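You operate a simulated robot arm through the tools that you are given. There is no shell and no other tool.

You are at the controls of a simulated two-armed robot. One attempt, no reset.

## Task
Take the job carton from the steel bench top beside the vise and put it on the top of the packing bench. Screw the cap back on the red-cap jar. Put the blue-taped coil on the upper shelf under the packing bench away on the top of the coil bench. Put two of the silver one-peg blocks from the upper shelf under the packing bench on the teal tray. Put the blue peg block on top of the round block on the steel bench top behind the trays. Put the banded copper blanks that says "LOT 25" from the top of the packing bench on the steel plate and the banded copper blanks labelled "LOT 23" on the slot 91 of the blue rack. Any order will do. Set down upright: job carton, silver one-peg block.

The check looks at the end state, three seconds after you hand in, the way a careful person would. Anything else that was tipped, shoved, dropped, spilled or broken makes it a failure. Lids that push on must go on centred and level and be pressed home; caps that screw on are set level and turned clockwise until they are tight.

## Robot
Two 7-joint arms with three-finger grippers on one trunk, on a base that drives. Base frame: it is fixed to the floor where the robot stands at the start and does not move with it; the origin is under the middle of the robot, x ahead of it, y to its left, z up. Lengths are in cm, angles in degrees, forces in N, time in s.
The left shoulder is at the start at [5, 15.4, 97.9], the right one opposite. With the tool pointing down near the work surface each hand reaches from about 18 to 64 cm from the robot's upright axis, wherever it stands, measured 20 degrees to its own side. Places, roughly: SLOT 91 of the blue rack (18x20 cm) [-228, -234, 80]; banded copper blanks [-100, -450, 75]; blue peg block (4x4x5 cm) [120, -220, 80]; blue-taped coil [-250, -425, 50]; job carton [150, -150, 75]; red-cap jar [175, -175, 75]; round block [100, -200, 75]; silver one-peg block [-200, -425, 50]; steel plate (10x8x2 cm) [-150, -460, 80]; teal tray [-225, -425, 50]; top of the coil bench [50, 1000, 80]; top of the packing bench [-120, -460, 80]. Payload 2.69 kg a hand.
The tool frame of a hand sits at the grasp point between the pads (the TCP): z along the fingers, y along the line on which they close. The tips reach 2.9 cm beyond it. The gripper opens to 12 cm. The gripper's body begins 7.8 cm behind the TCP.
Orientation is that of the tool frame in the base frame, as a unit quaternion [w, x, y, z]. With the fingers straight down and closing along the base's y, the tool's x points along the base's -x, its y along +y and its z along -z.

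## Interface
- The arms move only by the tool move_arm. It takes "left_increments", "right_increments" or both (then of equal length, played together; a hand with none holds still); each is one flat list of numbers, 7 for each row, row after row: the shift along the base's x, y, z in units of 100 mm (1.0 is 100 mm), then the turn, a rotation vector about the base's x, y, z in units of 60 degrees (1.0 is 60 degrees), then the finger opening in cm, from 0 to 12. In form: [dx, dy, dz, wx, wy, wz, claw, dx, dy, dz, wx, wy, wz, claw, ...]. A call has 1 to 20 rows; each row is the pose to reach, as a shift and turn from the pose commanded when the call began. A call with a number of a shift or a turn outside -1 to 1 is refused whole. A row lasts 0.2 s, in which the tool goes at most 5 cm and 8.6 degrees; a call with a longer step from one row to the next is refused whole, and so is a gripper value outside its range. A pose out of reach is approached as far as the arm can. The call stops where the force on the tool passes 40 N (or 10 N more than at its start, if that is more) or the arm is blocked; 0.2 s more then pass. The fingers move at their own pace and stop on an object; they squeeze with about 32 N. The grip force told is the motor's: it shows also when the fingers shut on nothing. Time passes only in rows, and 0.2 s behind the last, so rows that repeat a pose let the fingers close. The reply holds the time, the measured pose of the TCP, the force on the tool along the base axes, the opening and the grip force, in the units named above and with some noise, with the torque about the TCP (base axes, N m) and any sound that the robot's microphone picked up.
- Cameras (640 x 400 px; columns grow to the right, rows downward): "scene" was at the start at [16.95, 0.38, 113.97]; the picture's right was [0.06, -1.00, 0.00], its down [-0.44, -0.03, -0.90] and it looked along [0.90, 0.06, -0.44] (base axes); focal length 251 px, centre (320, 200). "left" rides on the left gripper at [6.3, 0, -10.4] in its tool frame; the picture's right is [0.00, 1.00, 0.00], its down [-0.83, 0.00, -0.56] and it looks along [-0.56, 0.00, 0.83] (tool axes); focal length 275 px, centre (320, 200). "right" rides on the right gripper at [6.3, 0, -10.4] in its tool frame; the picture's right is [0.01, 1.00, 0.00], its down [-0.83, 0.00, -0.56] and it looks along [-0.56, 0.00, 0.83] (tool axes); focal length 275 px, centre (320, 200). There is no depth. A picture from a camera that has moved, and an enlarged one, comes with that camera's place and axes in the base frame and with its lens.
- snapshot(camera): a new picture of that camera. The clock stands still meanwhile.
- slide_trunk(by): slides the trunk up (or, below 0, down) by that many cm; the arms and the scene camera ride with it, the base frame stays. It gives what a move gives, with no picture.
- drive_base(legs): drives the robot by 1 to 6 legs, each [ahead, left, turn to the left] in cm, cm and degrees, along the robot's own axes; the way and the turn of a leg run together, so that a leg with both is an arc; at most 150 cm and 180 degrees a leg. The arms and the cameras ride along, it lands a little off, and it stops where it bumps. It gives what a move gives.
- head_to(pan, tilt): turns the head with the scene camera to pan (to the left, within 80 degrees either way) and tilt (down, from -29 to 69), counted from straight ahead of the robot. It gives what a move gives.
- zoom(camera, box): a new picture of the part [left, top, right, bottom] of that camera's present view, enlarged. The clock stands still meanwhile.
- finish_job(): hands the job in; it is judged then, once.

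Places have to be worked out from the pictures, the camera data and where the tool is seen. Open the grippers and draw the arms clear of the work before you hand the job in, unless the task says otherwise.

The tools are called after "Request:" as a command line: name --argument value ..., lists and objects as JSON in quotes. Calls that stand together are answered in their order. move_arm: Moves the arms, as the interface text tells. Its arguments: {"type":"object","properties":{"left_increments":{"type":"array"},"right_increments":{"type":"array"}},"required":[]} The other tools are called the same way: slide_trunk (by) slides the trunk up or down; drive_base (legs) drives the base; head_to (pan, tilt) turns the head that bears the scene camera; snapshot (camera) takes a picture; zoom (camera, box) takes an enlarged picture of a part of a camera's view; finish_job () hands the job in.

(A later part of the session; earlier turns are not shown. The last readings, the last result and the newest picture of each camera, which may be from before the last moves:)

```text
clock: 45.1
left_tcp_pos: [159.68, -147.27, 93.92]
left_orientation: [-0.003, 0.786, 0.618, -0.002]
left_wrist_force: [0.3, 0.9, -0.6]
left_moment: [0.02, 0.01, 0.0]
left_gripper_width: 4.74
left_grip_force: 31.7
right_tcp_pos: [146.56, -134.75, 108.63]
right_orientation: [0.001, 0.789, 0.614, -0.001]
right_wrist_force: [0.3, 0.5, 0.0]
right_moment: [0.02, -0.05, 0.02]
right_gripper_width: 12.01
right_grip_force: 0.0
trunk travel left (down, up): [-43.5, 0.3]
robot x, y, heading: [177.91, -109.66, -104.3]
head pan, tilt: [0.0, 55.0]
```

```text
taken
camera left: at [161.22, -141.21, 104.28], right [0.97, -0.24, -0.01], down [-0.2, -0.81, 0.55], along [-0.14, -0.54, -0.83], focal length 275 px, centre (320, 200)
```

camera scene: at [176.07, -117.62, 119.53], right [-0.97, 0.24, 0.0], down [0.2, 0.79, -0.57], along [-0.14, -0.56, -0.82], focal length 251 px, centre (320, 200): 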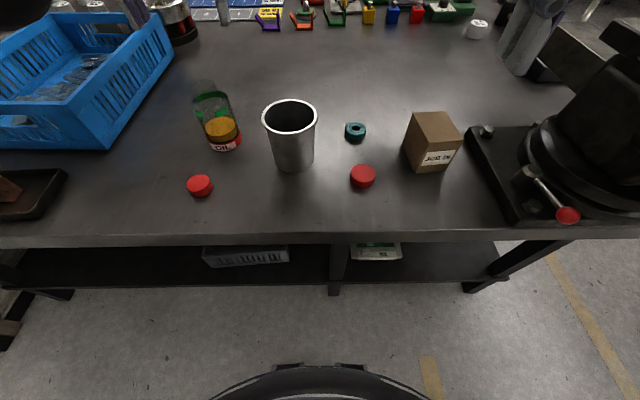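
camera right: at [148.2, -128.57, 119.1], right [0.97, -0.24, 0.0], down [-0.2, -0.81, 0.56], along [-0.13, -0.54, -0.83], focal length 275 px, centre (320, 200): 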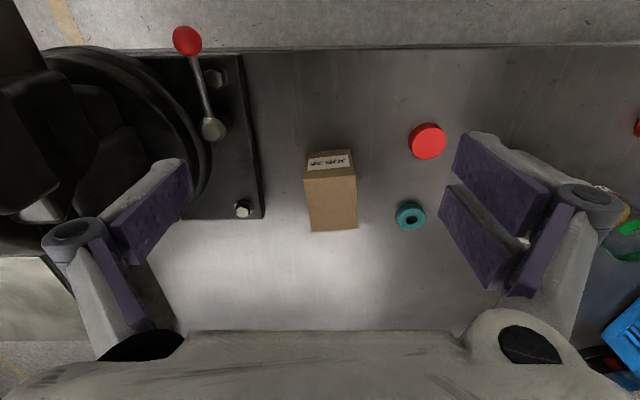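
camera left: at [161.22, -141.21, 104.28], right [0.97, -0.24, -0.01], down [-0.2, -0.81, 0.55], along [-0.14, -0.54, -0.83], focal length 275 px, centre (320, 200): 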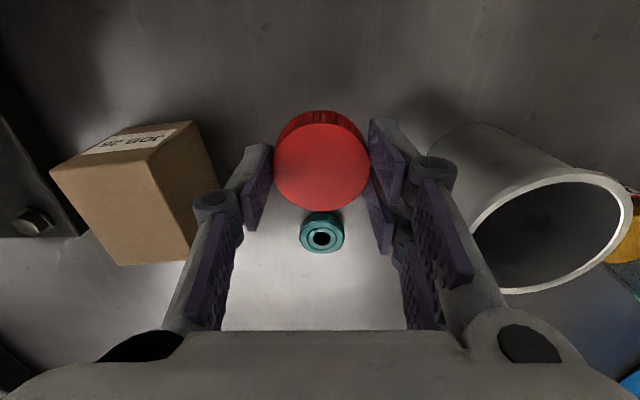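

The knurled cap is 4.76 cm across, which fits the ~3.9 cm threaded neck well, while the smooth one would leave almost no wall; I take the knurled one. I raise it and carry it over the beaker toward the jar, pre-turning counter-clockwise.

Request:
move_arm --left_increments '[0.1, 0, 0.4, 0, 0, 0.13, 3.5, 0.3, -0.2, 0.7, 0, 0, 0.26, 3.5, 0.65, -0.4, 0.75, 0, 0, 0.39, 3.5, 1.0, -0.6, 0.75, 0, 0, 0.52, 3.5]'

Request:
move_arm --left_increments '[0.3, -0.25, 0, 0, 0, 0.13, 3.5, 0.65, -0.5, 0, 0, 0, 0.26, 3.5, 1.0, -0.8, 0, 0, 0, 0.39, 3.5]'

Request:
snapshot --camera "left"

Request:
snapshot --camera "scene"

```text
clock: 46.1
left_tcp_pos: [169.46, -153.11, 101.44]
left_orientation: [0.001, 0.595, 0.804, -0.003]
left_wrist_force: [0.6, 0.3, 0.6]
left_moment: [-0.01, 0.0, -0.01]
left_gripper_width: 4.73
left_grip_force: 31.9
right_tcp_pos: [146.74, -134.64, 108.76]
right_orientation: [0.001, 0.789, 0.614, -0.002]
right_wrist_force: [-0.6, 0.1, 0.0]
right_moment: [0.02, -0.01, -0.01]
right_gripper_width: 12.01
right_grip_force: 0.1
trunk travel left (down, up): [-43.5, 0.3]
robot x, y, heading: [178.12, -109.88, -104.2]
head pan, tilt: [0.0, 55.0]
```

```text
clock: 46.9
left_tcp_pos: [179.63, -161.1, 101.21]
left_orientation: [0.0, 0.418, 0.908, -0.001]
left_wrist_force: [-0.3, -0.4, -0.7]
left_moment: [0.03, 0.01, -0.02]
left_gripper_width: 4.78
left_grip_force: 32.3
right_tcp_pos: [146.83, -134.93, 108.61]
right_orientation: [0.0, 0.789, 0.614, -0.001]
right_wrist_force: [0.3, -0.1, 0.0]
right_moment: [0.03, 0.03, 0.03]
right_gripper_width: 11.99
right_grip_force: 0.1
trunk travel left (down, up): [-43.5, 0.3]
robot x, y, heading: [177.73, -110.1, -104.3]
head pan, tilt: [0.0, 55.0]
```

```text
taken
camera left: at [175.51, -156.32, 111.51], right [0.76, 0.65, 0.0], down [0.54, -0.63, 0.56], along [0.36, -0.42, -0.83], focal length 275 px, centre (320, 200)
```

left: 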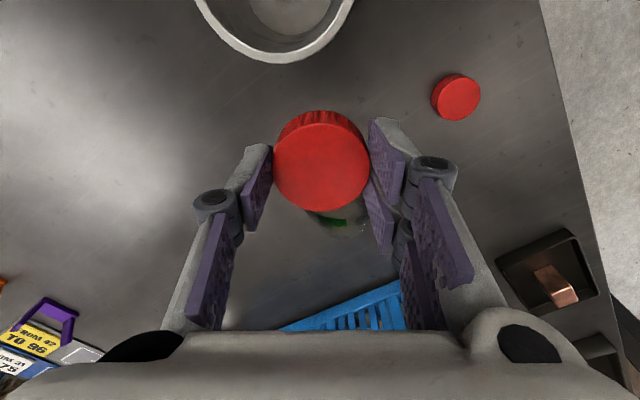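

```text
taken
camera scene: at [176.13, -117.72, 119.52], right [-0.97, 0.24, 0.0], down [0.2, 0.79, -0.57], along [-0.14, -0.56, -0.82], focal length 251 px, centre (320, 200)
```

scene: 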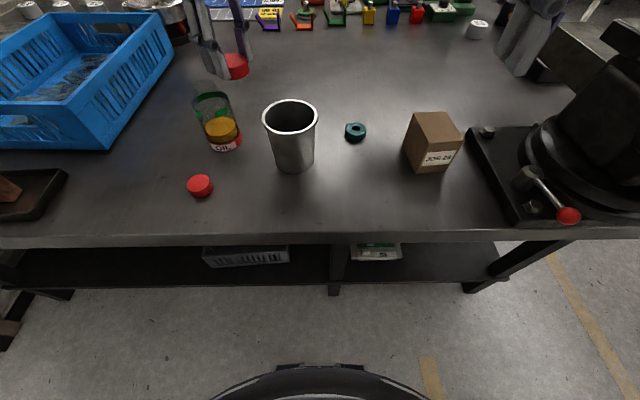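

I continue to above the neck and turn another ~45 degrees counter-clockwise, staying high.

Request:
move_arm --left_increments '[0.2, -0.15, 0, 0, 0, 0.13, 3.5, 0.4, -0.28, 0, 0, 0, 0.26, 3.5, 0.6, -0.4, 0, 0, 0, 0.39, 3.5, 0.65, -0.43, 0, 0, 0, 0.52, 3.5, 0.65, -0.43, 0, 0, 0, 0.65, 3.5, 0.65, -0.43, 0, 0, 0, 0.75, 3.5, 0.65, -0.43, 0, 0, 0, 0.75, 3.5]'

Request:
snapshot --camera "left"

Request:
zoom --camera "scene" --box '[150, 0, 310, 160]'

```text
clock: 48.5
left_tcp_pos: [186.05, -165.32, 101.13]
left_orientation: [0.0, 0.039, 0.999, 0.0]
left_wrist_force: [-0.4, 0.2, 0.0]
left_moment: [0.0, -0.01, 0.0]
left_gripper_width: 4.75
left_grip_force: 32.6
right_tcp_pos: [146.83, -134.71, 108.6]
right_orientation: [0.001, 0.789, 0.614, 0.0]
right_wrist_force: [0.0, -0.4, -0.4]
right_moment: [0.01, 0.01, 0.04]
right_gripper_width: 11.99
right_grip_force: 0.0
trunk travel left (down, up): [-43.5, 0.3]
robot x, y, heading: [177.88, -109.96, -104.3]
head pan, tilt: [0.0, 55.0]
```

```text
taken
camera left: at [179.71, -164.8, 111.57], right [0.08, 1.0, 0.0], down [0.83, -0.07, 0.56], along [0.56, -0.05, -0.83], focal length 275 px, centre (320, 200)
```

left: 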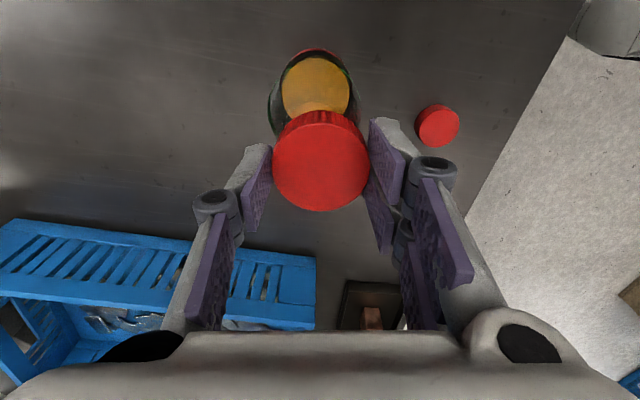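

```text
2.50 times, centred on (230, 80) of scene
camera zoom: at [176.07, -117.64, 119.53], right [-0.97, 0.24, 0.0], down [0.2, 0.79, -0.57], along [-0.14, -0.56, -0.82], focal length 628 px, centre (545, 500)
```

zoom: 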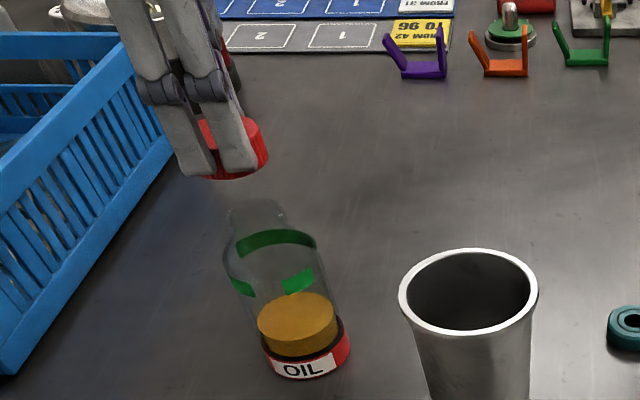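

The jar neck is seen just below the cap. I lower until the cap is just above the neck and compare alignment in both views.

Request:
move_arm --left_increments '[0, -0.02, -0.2, 0, 0, 0, 3.5, 0, -0.02, -0.27, 0, 0, 0, 3.5]'

Request:
zoom --camera "left" --box '[220, 20, 420, 220]'

Request:
zoom --camera "scene" --box '[170, 20, 270, 160]'

```text
clock: 49.1
left_tcp_pos: [186.06, -165.48, 98.47]
left_orientation: [0.001, 0.04, 0.999, 0.0]
left_wrist_force: [0.3, -0.4, 0.4]
left_moment: [0.02, -0.02, 0.01]
left_gripper_width: 4.75
left_grip_force: 32.6
right_tcp_pos: [146.6, -134.86, 108.56]
right_orientation: [0.001, 0.789, 0.615, -0.002]
right_wrist_force: [0.0, -0.5, -0.4]
right_moment: [0.03, -0.01, -0.01]
right_gripper_width: 11.98
right_grip_force: 0.1
trunk travel left (down, up): [-43.5, 0.3]
robot x, y, heading: [177.67, -109.84, -104.4]
head pan, tilt: [0.0, 55.0]
```

```text
2.00 times, centred on (320, 120) of left
camera zoom: at [179.64, -164.97, 108.9], right [0.08, 1.0, 0.0], down [0.83, -0.07, 0.56], along [0.56, -0.05, -0.83], focal length 551 px, centre (320, 360)
```

zoom: 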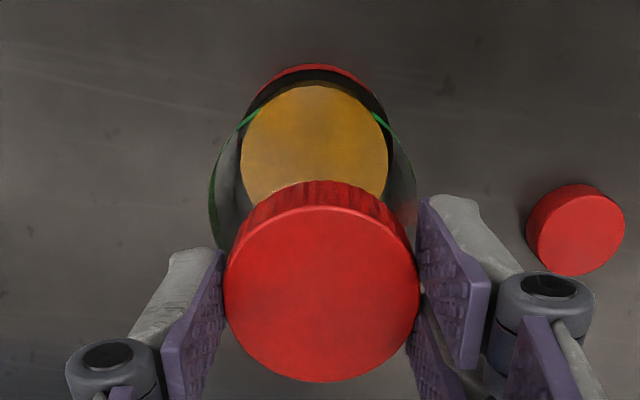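

```text
2.86 times, centred on (220, 90) of scene
camera zoom: at [176.07, -117.62, 119.54], right [-0.97, 0.24, 0.0], down [0.2, 0.79, -0.57], along [-0.14, -0.56, -0.82], focal length 717 px, centre (606, 514)
```

zoom: 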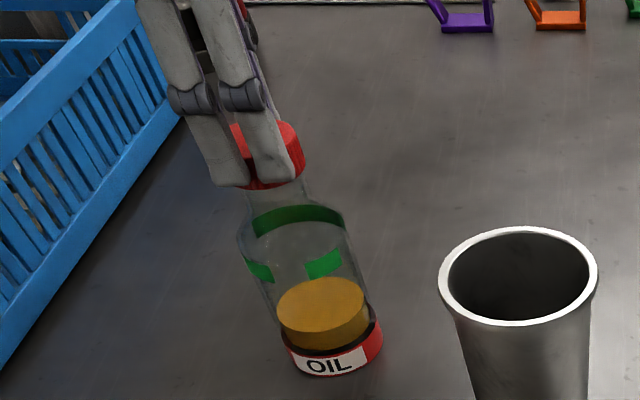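

The jar's axis seems ~0.2 cm further in -y and slightly +x. I correct and lower gently, watching force.

Request:
move_arm --left_increments '[0.012, -0.022, 0, 0, 0, 0, 3.5, 0.012, -0.022, -0.04, 0, 0, 0, 3.5, 0.012, -0.022, -0.08, 0, 0, 0, 3.5]'

Request:
zoom --camera "scene" --box '[190, 60, 260, 130]'

```text
clock: 49.9
left_tcp_pos: [186.09, -165.75, 97.64]
left_orientation: [0.001, 0.039, 0.999, 0.0]
left_wrist_force: [-0.6, 0.4, 0.2]
left_moment: [0.0, -0.01, -0.01]
left_gripper_width: 4.77
left_grip_force: 32.2
right_tcp_pos: [146.72, -134.81, 108.62]
right_orientation: [0.0, 0.789, 0.615, 0.0]
right_wrist_force: [-0.1, 0.0, 0.4]
right_moment: [0.0, 0.01, 0.03]
right_gripper_width: 12.03
right_grip_force: 0.0
trunk travel left (down, up): [-43.5, 0.3]
robot x, y, heading: [177.94, -109.81, -104.3]
head pan, tilt: [0.0, 55.0]
```

```text
5.71 times, centred on (225, 95) of scene
camera zoom: at [176.07, -117.64, 119.53], right [-0.97, 0.24, 0.0], down [0.2, 0.79, -0.57], along [-0.14, -0.56, -0.82], focal length 1435 px, centre (863, 800)
```

zoom: 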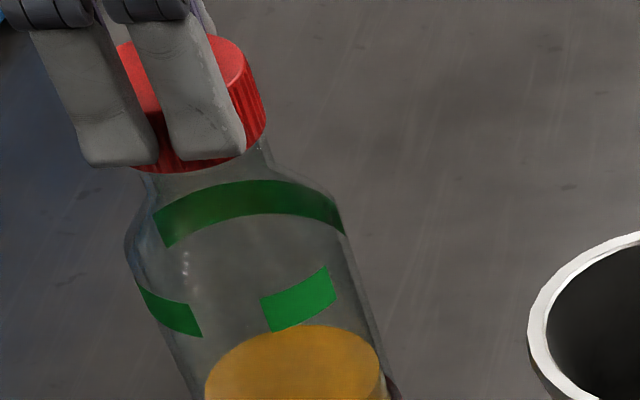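

The neck mouth looks slightly left of the cap (i.e. +x). I shift +0.2 in x and lower in small steps.

Request:
move_arm --left_increments '[0.02, 0, 0, 0, 0, 0, 3.5, 0.02, 0, -0.03, 0, 0, 0, 3.5, 0.02, 0, -0.06, 0, 0, 0, 3.5]'

Request:
zoom --camera "scene" --box '[190, 60, 260, 130]'

Request:
zoom --camera "left" --box '[220, 20, 420, 220]'

```text
clock: 50.7
left_tcp_pos: [186.35, -165.77, 97.22]
left_orientation: [0.001, 0.041, 0.999, 0.0]
left_wrist_force: [0.2, -0.2, -0.6]
left_moment: [0.01, 0.01, 0.03]
left_gripper_width: 4.78
left_grip_force: 31.8
right_tcp_pos: [146.63, -134.63, 108.73]
right_orientation: [0.002, 0.789, 0.614, -0.001]
right_wrist_force: [-0.4, 0.4, -0.6]
right_moment: [-0.02, 0.0, -0.02]
right_gripper_width: 11.99
right_grip_force: 0.1
trunk travel left (down, up): [-43.5, 0.3]
robot x, y, heading: [177.97, -110.46, -104.1]
head pan, tilt: [0.0, 55.0]
```

```text
5.71 times, centred on (225, 95) of scene
camera zoom: at [176.07, -117.63, 119.54], right [-0.97, 0.24, 0.0], down [0.2, 0.79, -0.57], along [-0.14, -0.56, -0.82], focal length 1435 px, centre (863, 800)
```

zoom: 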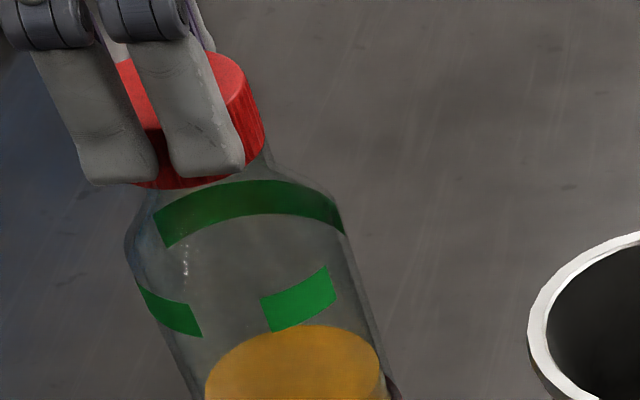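

```text
2.00 times, centred on (320, 120) of left
camera zoom: at [180.02, -165.22, 107.55], right [0.08, 1.0, 0.0], down [0.83, -0.07, 0.56], along [0.56, -0.05, -0.83], focal length 551 px, centre (320, 360)
```

zoom: 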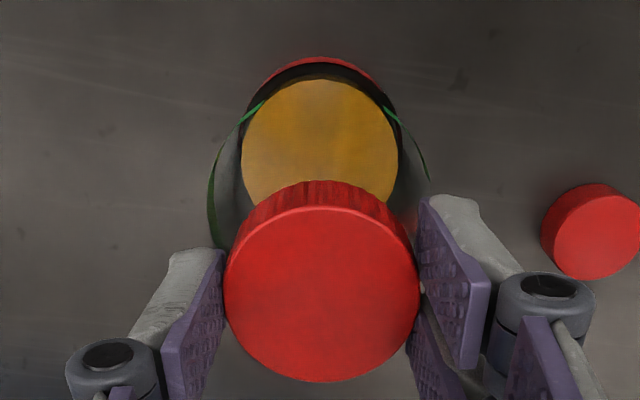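

Alignment in y is now good. I lower further in small steps.

Request:
move_arm --left_increments '[0, 0, -0.03, 0, 0, 0, 3.5, 0, 0, -0.06, 0, 0, 0, 3.5, 0, 0, -0.09, 0, 0, 0, 3.5]'

Request:
zoom --camera "scene" --box '[190, 60, 260, 130]'

```text
clock: 51.5
left_tcp_pos: [186.5, -165.66, 96.59]
left_orientation: [0.001, 0.04, 0.999, -0.006]
left_wrist_force: [2.2, -2.6, 32.5]
left_moment: [-0.3, 0.5, -0.02]
left_gripper_width: 4.83
left_grip_force: 32.4
right_tcp_pos: [146.66, -134.54, 108.8]
right_orientation: [0.003, 0.79, 0.614, -0.004]
right_wrist_force: [0.2, 0.1, -0.1]
right_moment: [0.05, 0.02, -0.01]
right_gripper_width: 12.0
right_grip_force: 0.0
trunk travel left (down, up): [-43.5, 0.3]
robot x, y, heading: [178.15, -109.87, -104.1]
head pan, tilt: [0.0, 55.0]
```

```text
5.71 times, centred on (225, 95) of scene
camera zoom: at [176.09, -117.37, 119.59], right [-0.97, 0.24, 0.0], down [0.2, 0.79, -0.57], along [-0.14, -0.56, -0.82], focal length 1435 px, centre (863, 800)
```

zoom: 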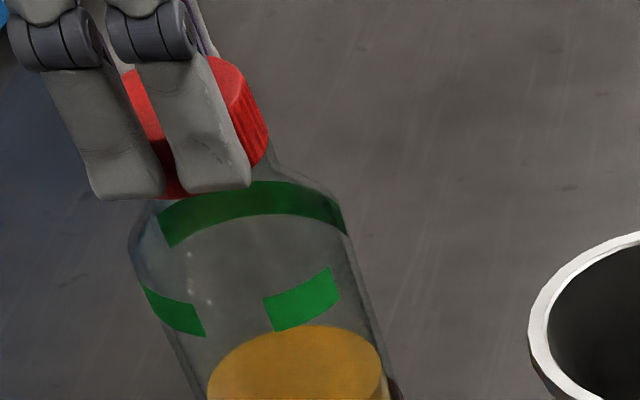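

Contact with 32 N, and the torque puts it at the (-x,-y) side of the rim, so the cap stands too far (+x,+y). I lift slightly, shift by (-0.2,-0.12), and try again gently.

Request:
move_arm --left_increments '[0, 0, 0.09, 0, 0, 0, 3.5, -0.02, -0.012, 0.09, 0, 0, 0, 3.5, -0.02, -0.012, 0.05, 0, 0, 0, 3.5, -0.02, -0.012, 0.02, 0, 0, 0, 3.5]'

```text
clock: 52.5
left_tcp_pos: [186.2, -165.76, 96.74]
left_orientation: [0.001, 0.041, 0.999, -0.003]
left_wrist_force: [2.7, 1.3, 20.2]
left_moment: [-0.15, 0.18, 0.0]
left_gripper_width: 4.75
left_grip_force: 32.0
right_tcp_pos: [146.79, -134.51, 108.84]
right_orientation: [0.002, 0.789, 0.614, -0.002]
right_wrist_force: [0.3, 1.4, 1.1]
right_moment: [0.0, 0.01, 0.0]
right_gripper_width: 12.02
right_grip_force: 0.0
trunk travel left (down, up): [-43.5, 0.3]
robot x, y, heading: [177.95, -110.32, -104.1]
head pan, tilt: [0.0, 55.0]
```

The contact point has moved toward the centre (offset ~-0.9,-0.75). I shift a bit more the same way while keeping light pressure.

Request:
move_arm --left_increments '[0, 0, 0.05, 0, 0, 0, 3.5, -0.02, -0.018, 0.05, 0, 0, 0, 3.5, -0.02, -0.018, 0.02, 0, 0, 0, 3.5, -0.02, -0.018, 0.0, 0, 0, 0, 3.5]'

Request:
zoom --camera "scene" --box '[190, 60, 260, 130]'

Request:
zoom --camera "left" --box '[220, 20, 420, 220]'

```text
clock: 53.5
left_tcp_pos: [186.0, -166.06, 96.44]
left_orientation: [0.001, 0.04, 0.999, 0.001]
left_wrist_force: [0.0, 0.3, 0.2]
left_moment: [-0.01, -0.01, -0.03]
left_gripper_width: 4.73
left_grip_force: 32.4
right_tcp_pos: [146.59, -134.79, 108.69]
right_orientation: [0.001, 0.789, 0.614, 0.0]
right_wrist_force: [0.0, -0.6, -0.9]
right_moment: [0.03, -0.02, 0.01]
right_gripper_width: 11.99
right_grip_force: 0.0
trunk travel left (down, up): [-43.5, 0.3]
robot x, y, heading: [178.26, -109.82, -104.3]
head pan, tilt: [0.0, 55.0]
```

```text
5.71 times, centred on (225, 95) of scene
camera zoom: at [176.07, -117.64, 119.53], right [-0.97, 0.24, 0.0], down [0.2, 0.79, -0.57], along [-0.14, -0.56, -0.82], focal length 1435 px, centre (863, 800)
```

zoom: 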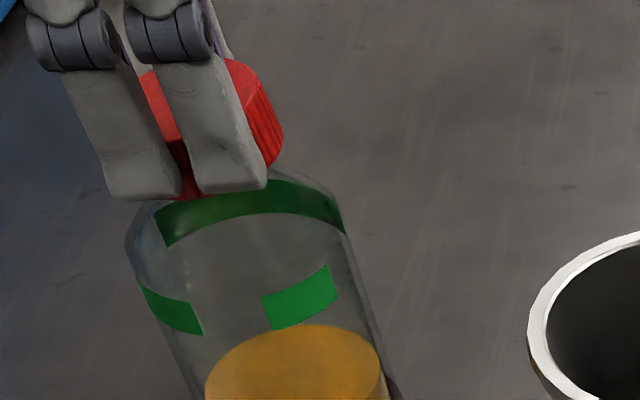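

```text
2.00 times, centred on (320, 120) of left
camera zoom: at [179.6, -165.49, 106.77], right [0.08, 1.0, 0.0], down [0.83, -0.07, 0.56], along [0.56, -0.05, -0.83], focal length 551 px, centre (320, 360)
```

zoom: 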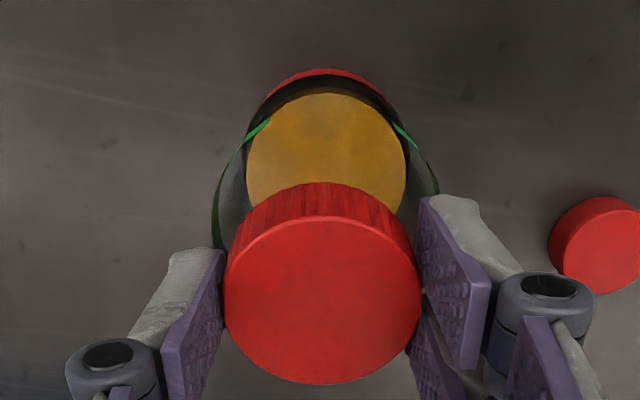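

Contact vanished: the cap has slipped over the neck mouth. I lower further gently to find the thread.

Request:
move_arm --left_increments '[0, 0.005, -0.03, 0, 0, 0, 3.5, 0, 0.005, -0.05, 0, 0, 0, 3.5]'

```text
clock: 54.1
left_tcp_pos: [185.96, -165.96, 96.02]
left_orientation: [0.001, 0.041, 0.999, 0.0]
left_wrist_force: [0.8, -0.8, 0.2]
left_moment: [0.01, -0.02, -0.02]
left_gripper_width: 4.75
left_grip_force: 31.3
right_tcp_pos: [146.75, -134.75, 108.58]
right_orientation: [0.0, 0.789, 0.614, -0.001]
right_wrist_force: [0.2, 1.0, -0.5]
right_moment: [-0.02, -0.01, 0.01]
right_gripper_width: 11.99
right_grip_force: 0.1
trunk travel left (down, up): [-43.5, 0.3]
robot x, y, heading: [178.12, -109.87, -104.5]
head pan, tilt: [0.0, 55.0]
```

Still free. I lower further in small steps.

Request:
move_arm --left_increments '[0, 0, -0.03, 0, 0, 0, 3.5, 0, 0, -0.06, 0, 0, 0, 3.5]'

Request:
zoom --camera "scene" --box '[190, 60, 260, 130]'

```text
clock: 54.7
left_tcp_pos: [186.01, -165.96, 95.58]
left_orientation: [0.001, 0.04, 0.999, -0.002]
left_wrist_force: [2.6, 1.5, 9.8]
left_moment: [0.2, -0.24, 0.0]
left_gripper_width: 4.74
left_grip_force: 31.5
right_tcp_pos: [146.71, -134.6, 108.83]
right_orientation: [0.001, 0.789, 0.615, -0.002]
right_wrist_force: [0.1, 0.4, 0.2]
right_moment: [0.0, -0.03, 0.01]
right_gripper_width: 12.01
right_grip_force: 0.1
trunk travel left (down, up): [-43.5, 0.3]
robot x, y, heading: [177.72, -110.2, -104.2]
head pan, tilt: [0.0, 55.0]
```

```text
5.71 times, centred on (225, 95) of scene
camera zoom: at [176.09, -117.51, 119.56], right [-0.97, 0.24, 0.0], down [0.2, 0.79, -0.57], along [-0.14, -0.56, -0.82], focal length 1435 px, centre (863, 800)
```

zoom: 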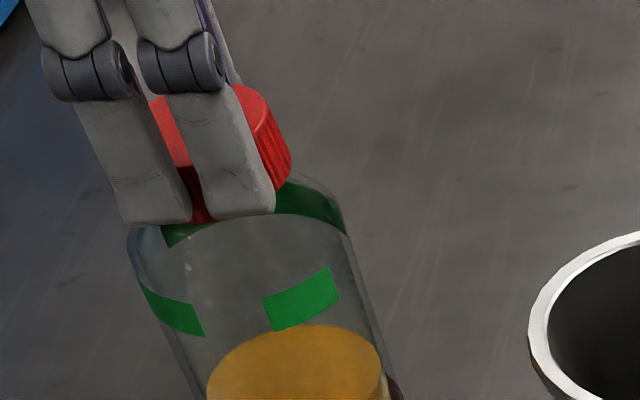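

Now the contact is on the (+x,+y) side at TCP z 95.6. I back up a little and recentre to about (186.12,-165.86), then press lightly again.

Request:
move_arm --left_increments '[0, 0, 0.05, 0, 0, 0, 3.5, 0.013, 0.012, 0.05, 0, 0, 0, 3.5, 0.013, 0.012, 0.02, 0, 0, 0, 3.5, 0.013, 0.012, 0.0, 0, 0, 0, 3.5]'

```text
clock: 55.7
left_tcp_pos: [186.09, -165.86, 95.34]
left_orientation: [0.001, 0.04, 0.999, -0.001]
left_wrist_force: [0.9, -0.1, 3.3]
left_moment: [0.07, -0.05, -0.02]
left_gripper_width: 4.77
left_grip_force: 32.1
right_tcp_pos: [146.61, -134.77, 108.61]
right_orientation: [0.001, 0.789, 0.614, -0.002]
right_wrist_force: [0.2, -0.1, 0.6]
right_moment: [0.0, 0.01, 0.0]
right_gripper_width: 11.99
right_grip_force: 0.0
trunk travel left (down, up): [-43.5, 0.3]
robot x, y, heading: [177.43, -109.64, -104.3]
head pan, tilt: [0.0, 55.0]
```

Nearly centred with just 3 N. I now turn clockwise 60 degrees with a slight descent and read force and torque.

Request:
move_arm --left_increments '[0, 0, 0, 0, 0, -0.13, 3.5, 0, 0, -0.005, 0, 0, -0.26, 3.5, 0, 0, -0.005, 0, 0, -0.39, 3.5, 0, 0, -0.01, 0, 0, -0.52, 3.5, 0, 0, -0.01, 0, 0, -0.65, 3.5, 0, 0, -0.015, 0, 0, -0.78, 3.5, 0, 0, -0.015, 0, 0, -0.9, 3.5, 0, 0, -0.02, 0, 0, -1.0, 3.5]'

Request:
zoom --camera "scene" --box '[190, 60, 260, 130]'

Request:
snapshot --camera "left"

```text
clock: 57.5
left_tcp_pos: [186.06, -165.71, 95.36]
left_orientation: [0.0, 0.535, 0.845, -0.002]
left_wrist_force: [-1.6, 1.5, 21.2]
left_moment: [-0.52, -0.01, 0.0]
left_gripper_width: 4.76
left_grip_force: 31.8
right_tcp_pos: [146.67, -134.56, 108.74]
right_orientation: [0.002, 0.789, 0.615, -0.002]
right_wrist_force: [-0.2, 0.3, 0.2]
right_moment: [-0.02, 0.01, 0.01]
right_gripper_width: 11.99
right_grip_force: 0.1
trunk travel left (down, up): [-43.5, 0.3]
robot x, y, heading: [177.73, -109.86, -104.1]
head pan, tilt: [0.0, 55.0]
```

```text
5.71 times, centred on (225, 95) of scene
camera zoom: at [176.04, -117.44, 119.56], right [-0.97, 0.24, 0.0], down [0.2, 0.79, -0.57], along [-0.14, -0.56, -0.82], focal length 1435 px, centre (863, 800)
```

zoom: 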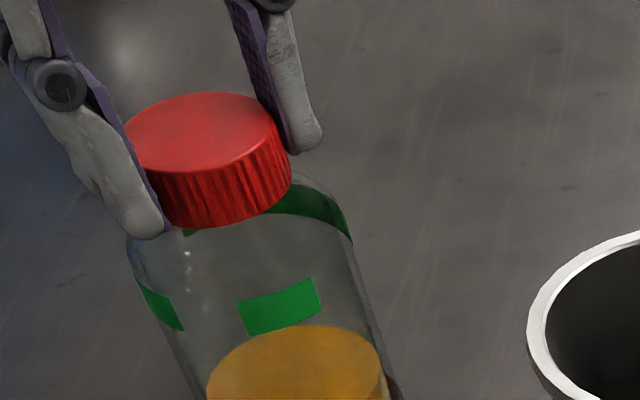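

```text
taken
camera left: at [183.3, -159.99, 105.71], right [0.91, 0.42, 0.0], down [0.35, -0.75, 0.56], along [0.23, -0.51, -0.83], focal length 275 px, centre (320, 200)
```

left: 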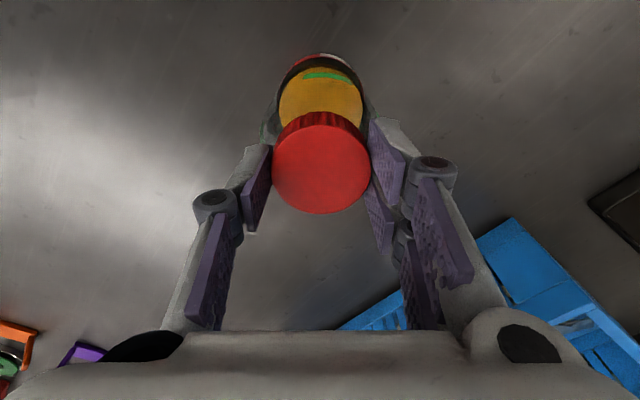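

The cap is concentric and down over the neck; pressure is 21 N and the jar turned only slightly. I ease the pressure and turn on clockwise by another 60 degrees.

Request:
move_arm --left_increments '[0, 0.006, 0.015, 0, 0, -0.13, 3.5, 0, 0.006, 0.015, 0, 0, -0.26, 3.5, 0, 0.006, 0.01, 0, 0, -0.39, 3.5, 0, 0.006, 0.01, 0, 0, -0.52, 3.5, 0, 0.006, 0.01, 0, 0, -0.65, 3.5, 0, 0.006, 0.005, 0, 0, -0.78, 3.5, 0, 0.006, 0.005, 0, 0, -0.9, 3.5, 0, 0.006, 0.005, 0, 0, -1.0, 3.5]'

Request:
zoom --camera "scene" --box '[190, 60, 260, 130]'

```text
clock: 59.3
left_tcp_pos: [186.15, -165.68, 95.25]
left_orientation: [0.001, 0.886, 0.464, -0.001]
left_wrist_force: [-1.9, 2.9, 14.1]
left_moment: [0.04, 0.08, 0.0]
left_gripper_width: 4.76
left_grip_force: 32.4
right_tcp_pos: [146.75, -134.54, 108.69]
right_orientation: [0.001, 0.789, 0.614, -0.001]
right_wrist_force: [0.5, -0.4, 0.6]
right_moment: [-0.02, 0.01, -0.03]
right_gripper_width: 11.99
right_grip_force: 0.1
trunk travel left (down, up): [-43.5, 0.3]
robot x, y, heading: [178.03, -110.14, -104.1]
head pan, tilt: [0.0, 55.0]
```

```text
5.71 times, centred on (225, 95) of scene
camera zoom: at [176.05, -117.5, 119.54], right [-0.97, 0.24, 0.0], down [0.2, 0.79, -0.57], along [-0.14, -0.56, -0.82], focal length 1435 px, centre (863, 800)
```

zoom: 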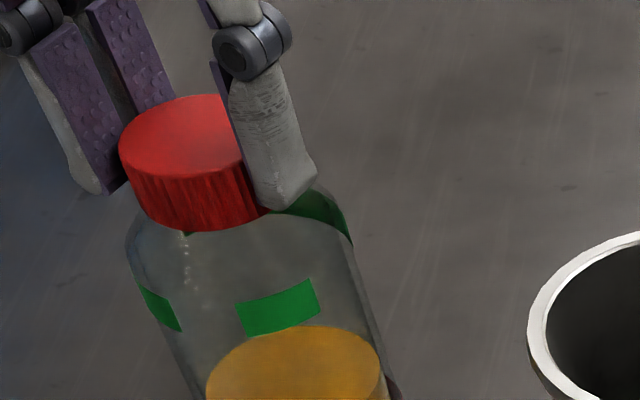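

The jar stayed still, the cap turned and sank ~0.1, and the torque is now balanced. I keep turning clockwise.

Request:
move_arm --left_increments '[0, 0, 0, 0, 0, -0.13, 3.5, 0, 0, -0.003, 0, 0, -0.26, 3.5, 0, 0, -0.003, 0, 0, -0.39, 3.5, 0, 0, -0.005, 0, 0, -0.52, 3.5, 0, 0, -0.005, 0, 0, -0.65, 3.5, 0, 0, -0.008, 0, 0, -0.78, 3.5, 0, 0, -0.008, 0, 0, -0.9, 3.5, 0, 0, -0.01, 0, 0, -1.0, 3.5]'

Request:
zoom --camera "scene" --box '[190, 60, 260, 130]'

```text
clock: 61.1
left_tcp_pos: [186.13, -165.73, 95.07]
left_orientation: [0.0, 0.999, -0.041, -0.001]
left_wrist_force: [3.4, 0.1, 13.3]
left_moment: [0.02, -0.11, 0.0]
left_gripper_width: 4.77
left_grip_force: 32.3
right_tcp_pos: [146.69, -134.69, 108.68]
right_orientation: [0.001, 0.789, 0.614, -0.001]
right_wrist_force: [-0.3, 0.3, 0.1]
right_moment: [-0.01, 0.03, 0.01]
right_gripper_width: 12.0
right_grip_force: 0.1
trunk travel left (down, up): [-43.5, 0.3]
robot x, y, heading: [177.88, -110.16, -104.4]
head pan, tilt: [0.0, 55.0]
```

```text
5.71 times, centred on (225, 95) of scene
camera zoom: at [176.1, -117.53, 119.55], right [-0.97, 0.24, 0.0], down [0.2, 0.79, -0.57], along [-0.14, -0.56, -0.82], focal length 1435 px, centre (863, 800)
```

zoom: 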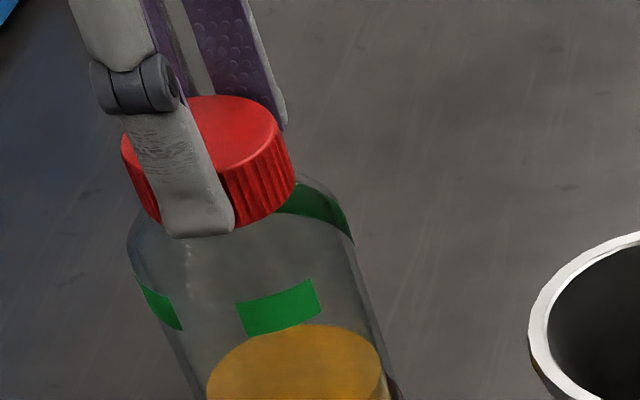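

The cap descends as it turns (95.07 now). I turn another 60 degrees.

Request:
move_arm --left_increments '[0, 0, 0, 0, 0, -0.13, 3.5, 0, 0, -0.003, 0, 0, -0.26, 3.5, 0, 0, -0.003, 0, 0, -0.39, 3.5, 0, 0, -0.005, 0, 0, -0.52, 3.5, 0, 0, -0.005, 0, 0, -0.65, 3.5, 0, 0, -0.008, 0, 0, -0.78, 3.5, 0, 0, -0.008, 0, 0, -0.9, 3.5, 0, 0, -0.01, 0, 0, -1.0, 3.5]'

```text
clock: 62.9
left_tcp_pos: [186.17, -165.67, 95.08]
left_orientation: [0.0, 0.845, -0.535, 0.0]
left_wrist_force: [-0.7, 2.9, 18.4]
left_moment: [0.2, 0.04, 0.04]
left_gripper_width: 4.74
left_grip_force: 32.2
right_tcp_pos: [146.63, -134.59, 108.71]
right_orientation: [0.0, 0.789, 0.615, -0.002]
right_wrist_force: [-0.1, -0.3, 0.5]
right_moment: [0.0, 0.0, 0.02]
right_gripper_width: 11.99
right_grip_force: 0.1
trunk travel left (down, up): [-43.5, 0.3]
robot x, y, heading: [177.7, -109.98, -104.3]
head pan, tilt: [0.0, 55.0]
```

It holds z 95.08 at 18 N with little torque. I turn another 60 degrees.

Request:
move_arm --left_increments '[0, 0, 0, 0, 0, -0.13, 3.5, 0, 0, 0, 0, 0, -0.26, 3.5, 0, 0, 0, 0, 0, -0.39, 3.5, 0, 0, 0, 0, 0, -0.52, 3.5, 0, 0, 0, 0, 0, -0.65, 3.5, 0, 0, 0, 0, 0, -0.78, 3.5, 0, 0, 0, 0, 0, -0.9, 3.5, 0, 0, 0, 0, 0, -1.0, 3.5]'

Request:
zoom --camera "scene" --box '[190, 60, 260, 130]'

```text
clock: 64.7
left_tcp_pos: [185.93, -165.66, 94.99]
left_orientation: [0.007, -0.473, 0.881, -0.002]
left_wrist_force: [-0.1, 3.5, 16.0]
left_moment: [0.35, -0.32, 0.14]
left_gripper_width: 4.74
left_grip_force: 32.0
right_tcp_pos: [146.58, -134.53, 108.59]
right_orientation: [0.001, 0.789, 0.614, -0.001]
right_wrist_force: [0.1, 0.0, -0.8]
right_moment: [-0.06, 0.01, -0.02]
right_gripper_width: 12.0
right_grip_force: 0.0
trunk travel left (down, up): [-43.5, 0.3]
robot x, y, heading: [177.84, -109.71, -104.4]
head pan, tilt: [0.0, 55.0]
stopped in row 8 (left hand): the force on the tool passed its limit at 53 N (the readings are from after the stop); the commanded pose is now the measured one
```

```text
5.71 times, centred on (225, 95) of scene
camera zoom: at [176.01, -117.52, 119.53], right [-0.97, 0.24, 0.0], down [0.2, 0.79, -0.57], along [-0.14, -0.56, -0.82], focal length 1435 px, centre (863, 800)
```

zoom: 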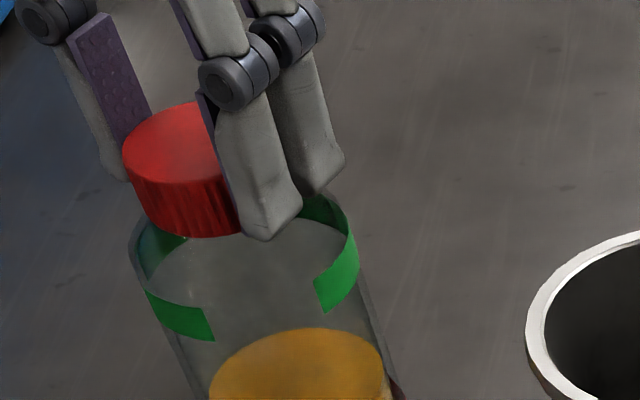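

The force rose to 53 N and the jar itself turned with the cap this time, a sign of a tight thread. I release, raise a little and look at the cap.

Request:
move_arm --left_increments '[0, 0, 0, 0, 0, 0, 5.5, 0, 0, 0, 0, 0, 0, 7, 0, 0, 0, 0, 0, 0, 7, 0, 0, 0.3, 0, 0, 0, 7, 0, 0, 0.65, 0, 0, 0, 7]'

Request:
zoom --camera "scene" --box '[180, 60, 270, 150]'

Request:
snapshot --camera "left"

```text
clock: 65.9
left_tcp_pos: [186.09, -165.65, 97.79]
left_orientation: [0.007, -0.474, 0.881, -0.002]
left_wrist_force: [0.1, -1.2, -0.6]
left_moment: [0.02, -0.05, 0.01]
left_gripper_width: 6.99
left_grip_force: 0.0
left hand out of reach, approached as far as the arm can: row 5
right_tcp_pos: [146.63, -134.77, 108.56]
right_orientation: [0.0, 0.789, 0.614, -0.001]
right_wrist_force: [0.5, 0.4, -0.3]
right_moment: [0.03, 0.0, 0.01]
right_gripper_width: 12.01
right_grip_force: 0.0
trunk travel left (down, up): [-43.5, 0.3]
robot x, y, heading: [177.96, -109.96, -104.2]
head pan, tilt: [0.0, 55.0]
```

```text
4.44 times, centred on (225, 105) of scene
camera zoom: at [176.07, -117.65, 119.53], right [-0.97, 0.24, 0.0], down [0.2, 0.79, -0.57], along [-0.14, -0.56, -0.82], focal length 1116 px, centre (742, 622)
```

zoom: 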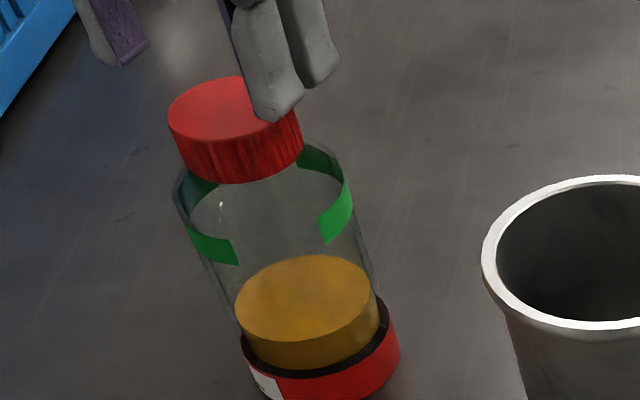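

```text
taken
camera left: at [182.33, -171.02, 108.08], right [-0.83, 0.55, -0.01], down [0.45, 0.69, 0.57], along [0.32, 0.47, -0.82], focal length 275 px, centre (320, 200)
```

left: 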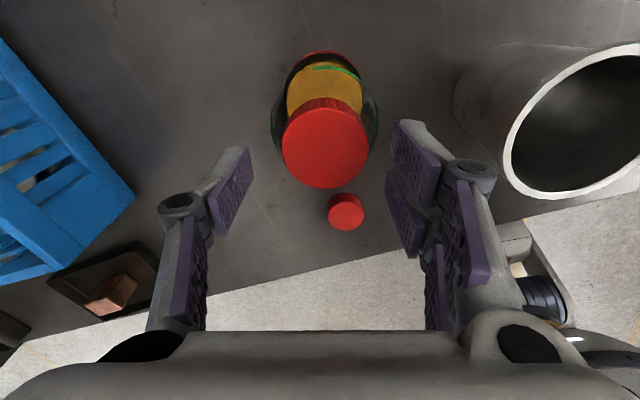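

The cap sits level and close on the shoulder. To verify tightness I rotate the open hand back counter-clockwise and will regrip and turn once more.

Request:
move_arm --left_increments '[0, 0, 0, 0, 0, 0.14, 7, 0, 0, 0, 0, 0, 0.28, 7, 0, 0, 0, 0, 0, 0.42, 7, 0, 0, 0, 0, 0, 0.56, 7, 0, 0, 0, 0, 0, 0.7, 7, 0, 0, 0, 0, 0, 0.84, 7, 0, 0, 0, 0, 0, 0.98, 7]'

Request:
move_arm --left_increments '[0, 0, 0, 0, 0, 0.14, 7, 0, 0, 0, 0, 0, 0.28, 7, 0, 0, 0, 0, 0, 0.42, 7, 0, 0, 0, 0, 0, 0.56, 7, 0, 0, 0, 0, 0, 0.7, 7, 0, 0, 0, 0, 0, 0.84, 7, 0, 0, 0, 0, 0, 0.98, 7]'

Request:
snapshot --camera "left"

Request:
zoom --camera "scene" --box '[180, 60, 270, 150]'

```text
clock: 67.5
left_tcp_pos: [185.93, -165.64, 97.75]
left_orientation: [-0.007, 0.845, -0.534, -0.002]
left_wrist_force: [0.2, -0.2, 0.1]
left_moment: [0.02, 0.02, 0.0]
left_gripper_width: 6.98
left_grip_force: 0.0
right_tcp_pos: [146.65, -134.69, 108.67]
right_orientation: [0.0, 0.789, 0.614, -0.001]
right_wrist_force: [-0.2, -0.6, 0.2]
right_moment: [-0.01, 0.0, 0.0]
right_gripper_width: 12.01
right_grip_force: 0.0
trunk travel left (down, up): [-43.5, 0.3]
robot x, y, heading: [177.78, -109.89, -104.3]
head pan, tilt: [0.0, 55.0]
```

```text
clock: 69.1
left_tcp_pos: [185.98, -165.71, 97.8]
left_orientation: [-0.006, 0.999, -0.05, -0.005]
left_wrist_force: [0.7, 0.4, 0.1]
left_moment: [-0.01, -0.04, 0.01]
left_gripper_width: 6.99
left_grip_force: 0.2
right_tcp_pos: [146.74, -134.67, 108.73]
right_orientation: [0.0, 0.789, 0.614, 0.0]
right_wrist_force: [-0.5, -0.7, 0.5]
right_moment: [0.01, -0.03, -0.02]
right_gripper_width: 12.0
right_grip_force: 0.1
trunk travel left (down, up): [-43.5, 0.3]
robot x, y, heading: [177.88, -110.12, -104.3]
head pan, tilt: [0.0, 55.0]
```

```text
taken
camera left: at [192.35, -166.51, 108.09], right [-0.1, -0.99, -0.01], down [-0.82, 0.08, 0.57], along [-0.56, 0.07, -0.82], focal length 275 px, centre (320, 200)
```

left: 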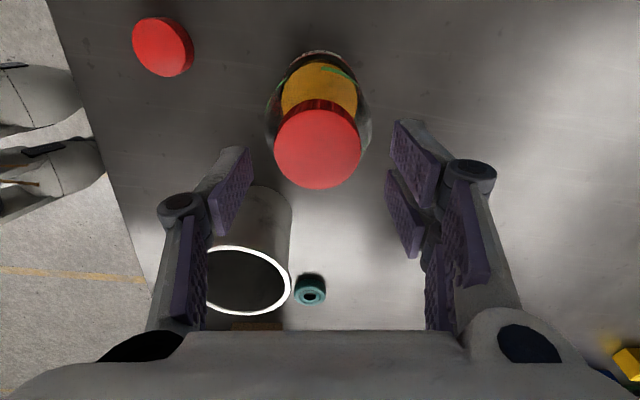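

```text
4.44 times, centred on (225, 105) of scene
camera zoom: at [176.06, -117.64, 119.53], right [-0.97, 0.24, 0.0], down [0.2, 0.79, -0.57], along [-0.14, -0.56, -0.82], focal length 1116 px, centre (742, 622)
```

zoom: 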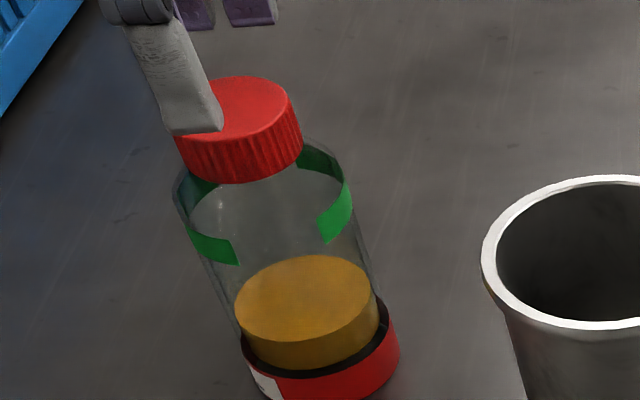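

I rotate back a further 60 degrees, level the hand and lower onto the cap again.

Request:
move_arm --left_increments '[0, 0, 0, -0.012, -0.009, 0, 7, 0, 0, 0, -0.012, -0.009, 0, 7]'

Request:
move_arm --left_increments '[0, 0, 0, 0, 0, 0.14, 7, 0, 0, 0, 0, 0, 0.28, 7, 0, 0, 0, 0, 0, 0.42, 7, 0, 0, 0, 0, 0, 0.56, 7, 0, 0, 0, 0, 0, 0.7, 7, 0, 0, 0, 0, 0, 0.84, 7, 0, 0, 0, 0, 0, 0.98, 7, 0.01, 0, -0.15, 0, 0, 0.98, 7, 0.01, 0, -0.27, 0, 0, 0.98, 7]'

Request:
snapshot --camera "left"

```text
clock: 69.7
left_tcp_pos: [186.05, -165.71, 97.75]
left_orientation: [0.001, 0.999, -0.051, -0.001]
left_wrist_force: [-0.9, -0.1, 0.1]
left_moment: [-0.02, -0.01, -0.02]
left_gripper_width: 7.01
left_grip_force: 0.0
right_tcp_pos: [146.8, -134.74, 108.59]
right_orientation: [0.001, 0.79, 0.614, -0.001]
right_wrist_force: [0.1, 0.1, 0.5]
right_moment: [-0.02, -0.02, -0.01]
right_gripper_width: 11.99
right_grip_force: 0.1
trunk travel left (down, up): [-43.5, 0.3]
robot x, y, heading: [177.8, -110.42, -104.1]
head pan, tilt: [0.0, 55.0]
```

```text
clock: 71.7
left_tcp_pos: [186.26, -165.76, 94.97]
left_orientation: [0.001, 0.895, 0.446, 0.0]
left_wrist_force: [-1.0, 0.3, 0.3]
left_moment: [-0.02, -0.04, -0.01]
left_gripper_width: 7.01
left_grip_force: 0.0
right_tcp_pos: [146.78, -134.7, 108.66]
right_orientation: [0.001, 0.789, 0.614, -0.001]
right_wrist_force: [-0.7, -0.3, -0.4]
right_moment: [0.0, 0.02, 0.0]
right_gripper_width: 12.02
right_grip_force: 0.1
trunk travel left (down, up): [-43.5, 0.3]
robot x, y, heading: [178.06, -109.97, -104.5]
head pan, tilt: [0.0, 55.0]
```

```text
taken
camera left: at [189.9, -160.69, 105.41], right [0.8, -0.61, 0.0], down [-0.5, -0.66, 0.56], along [-0.34, -0.44, -0.83], focal length 275 px, centre (320, 200)
```

left: 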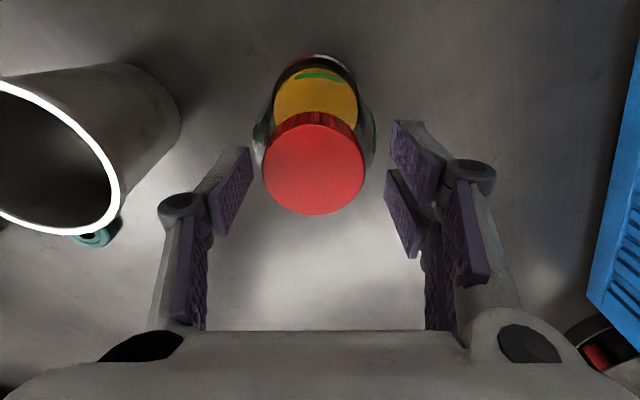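

The cap is ~0.3 cm off to the image left; I correct, close, and turn clockwise with light pressure.

Request:
move_arm --left_increments '[-0.02, 0.016, 0, 0, 0, 0, 7, -0.02, 0.016, 0, 0, 0, 0, 5.5, -0.02, 0.016, 0, 0, 0, 0, 3.5, -0.02, 0.016, 0, 0, 0, 0, 3.5, -0.02, 0.016, 0, 0, 0, 0, 3.5]'

Request:
move_arm --left_increments '[0, 0, -0.01, 0, 0, -0.1, 3.5, 0, 0, -0.01, 0, 0, -0.2, 3.5, 0, 0, -0.01, 0, 0, -0.3, 3.5, 0, 0, -0.01, 0, 0, -0.4, 3.5]'

Request:
zoom --camera "scene" --box '[180, 60, 270, 150]'

```text
clock: 72.9
left_tcp_pos: [185.91, -165.6, 94.96]
left_orientation: [0.002, 0.895, 0.445, -0.001]
left_wrist_force: [0.2, -0.3, 1.6]
left_moment: [-0.01, 0.04, -0.01]
left_gripper_width: 4.77
left_grip_force: 31.8
right_tcp_pos: [146.59, -134.68, 108.68]
right_orientation: [0.001, 0.789, 0.614, -0.001]
right_wrist_force: [-0.8, 0.3, 0.4]
right_moment: [0.0, 0.03, 0.01]
right_gripper_width: 11.99
right_grip_force: 0.0
trunk travel left (down, up): [-43.5, 0.3]
robot x, y, heading: [177.66, -109.94, -104.3]
head pan, tilt: [0.0, 55.0]
```

```text
clock: 73.9
left_tcp_pos: [185.83, -165.64, 94.96]
left_orientation: [0.001, 0.969, 0.248, -0.001]
left_wrist_force: [1.2, -0.5, 6.6]
left_moment: [-0.04, -0.07, 0.18]
left_gripper_width: 4.76
left_grip_force: 32.3
right_tcp_pos: [146.69, -134.64, 108.59]
right_orientation: [0.001, 0.789, 0.615, -0.001]
right_wrist_force: [-0.2, -0.4, -1.3]
right_moment: [0.0, 0.0, -0.05]
right_gripper_width: 11.98
right_grip_force: 0.1
trunk travel left (down, up): [-43.5, 0.3]
robot x, y, heading: [178.15, -110.08, -104.1]
head pan, tilt: [0.0, 55.0]
```

```text
4.44 times, centred on (225, 105) of scene
camera zoom: at [176.08, -117.58, 119.54], right [-0.97, 0.24, 0.0], down [0.2, 0.79, -0.57], along [-0.14, -0.56, -0.82], focal length 1116 px, centre (742, 622)
```

zoom: 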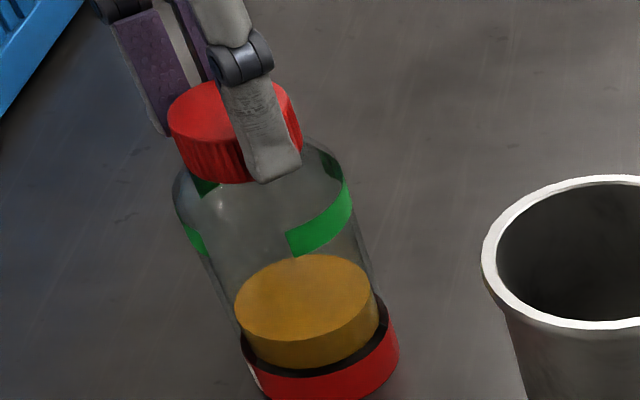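

The jar turns along with the cap at 0.18 N m, so the thread is at its stop. I give one last firmer-pressed turn to be sure.

Request:
move_arm --left_increments '[0, 0, -0.03, 0, 0, 0, 3.5, 0, 0, -0.035, 0, 0, -0.1, 3.5, 0, 0, -0.035, 0, 0, -0.2, 3.5, 0, 0, -0.035, 0, 0, -0.3, 3.5]'

Request:
zoom --camera "scene" --box '[180, 60, 270, 150]'

```text
clock: 74.9
left_tcp_pos: [185.91, -165.48, 94.93]
left_orientation: [0.005, 0.996, 0.094, -0.003]
left_wrist_force: [0.2, -1.2, 31.6]
left_moment: [-0.21, 0.04, 0.47]
left_gripper_width: 4.77
left_grip_force: 32.1
right_tcp_pos: [146.74, -134.44, 108.77]
right_orientation: [0.002, 0.789, 0.615, -0.003]
right_wrist_force: [0.2, -0.1, 0.6]
right_moment: [-0.01, -0.01, 0.03]
right_gripper_width: 12.01
right_grip_force: 0.0
trunk travel left (down, up): [-43.5, 0.3]
robot x, y, heading: [177.98, -110.08, -104.4]
head pan, tilt: [0.0, 55.0]
```

```text
4.44 times, centred on (225, 105) of scene
camera zoom: at [176.06, -117.4, 119.58], right [-0.97, 0.24, 0.0], down [0.2, 0.79, -0.57], along [-0.14, -0.56, -0.82], focal length 1116 px, centre (742, 622)
```

zoom: 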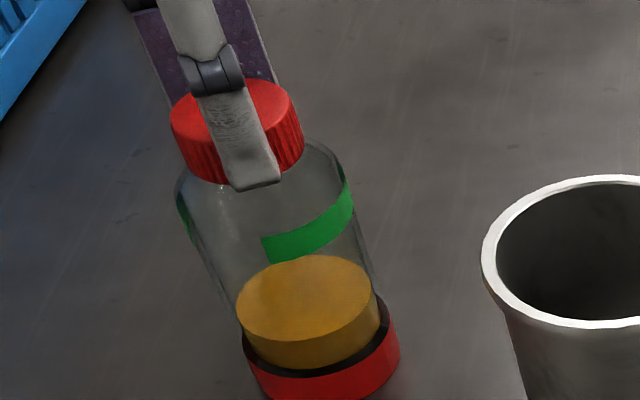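

The torque reaches 0.47 N m with no further descent: tight. I relieve the pressure, open and lift away.

Request:
move_arm --left_increments '[0, 0, 0.035, 0, 0, 0.03, 3.5, 0, 0, 0.035, 0, 0, 0.03, 5.5, 0, 0, 0.035, 0, 0, 0.03, 7.5, 0, 0, 0.035, 0, 0, 0.03, 7.5, 0, 0, 0.4, 0, 0, 0.03, 7.5, 0, 0, 0.75, 0, 0, 0.1, 7.5, 0, 0, 0.75, 0, 0, 0.22, 7.5]'

Request:
snapshot --camera "scene"

Request:
zoom --camera "scene" --box '[180, 60, 270, 150]'

```text
clock: 76.5
left_tcp_pos: [185.94, -165.56, 102.11]
left_orientation: [0.0, 0.978, 0.208, 0.0]
left_wrist_force: [0.0, 0.4, -0.1]
left_moment: [-0.01, 0.02, 0.04]
left_gripper_width: 7.5
left_grip_force: 0.1
right_tcp_pos: [146.74, -134.77, 108.67]
right_orientation: [0.0, 0.789, 0.614, -0.001]
right_wrist_force: [-0.6, -0.3, -0.7]
right_moment: [0.0, 0.01, 0.0]
right_gripper_width: 11.97
right_grip_force: 0.1
trunk travel left (down, up): [-43.5, 0.3]
robot x, y, heading: [177.89, -110.23, -104.1]
head pan, tilt: [0.0, 55.0]
```

```text
taken
camera scene: at [176.07, -117.66, 119.53], right [-0.97, 0.24, 0.0], down [0.2, 0.79, -0.57], along [-0.14, -0.56, -0.82], focal length 251 px, centre (320, 200)
```

scene: 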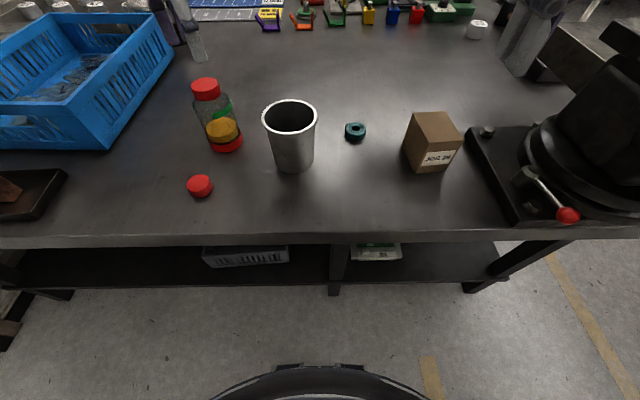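

```text
4.44 times, centred on (225, 105) of scene
camera zoom: at [176.07, -117.66, 119.53], right [-0.97, 0.24, 0.0], down [0.2, 0.79, -0.57], along [-0.14, -0.56, -0.82], focal length 1116 px, centre (742, 622)
```

zoom: 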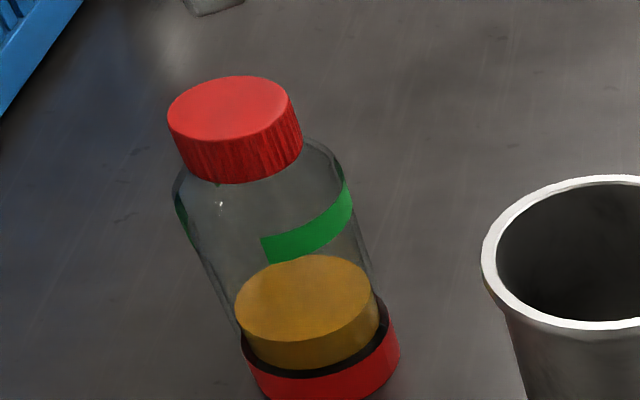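

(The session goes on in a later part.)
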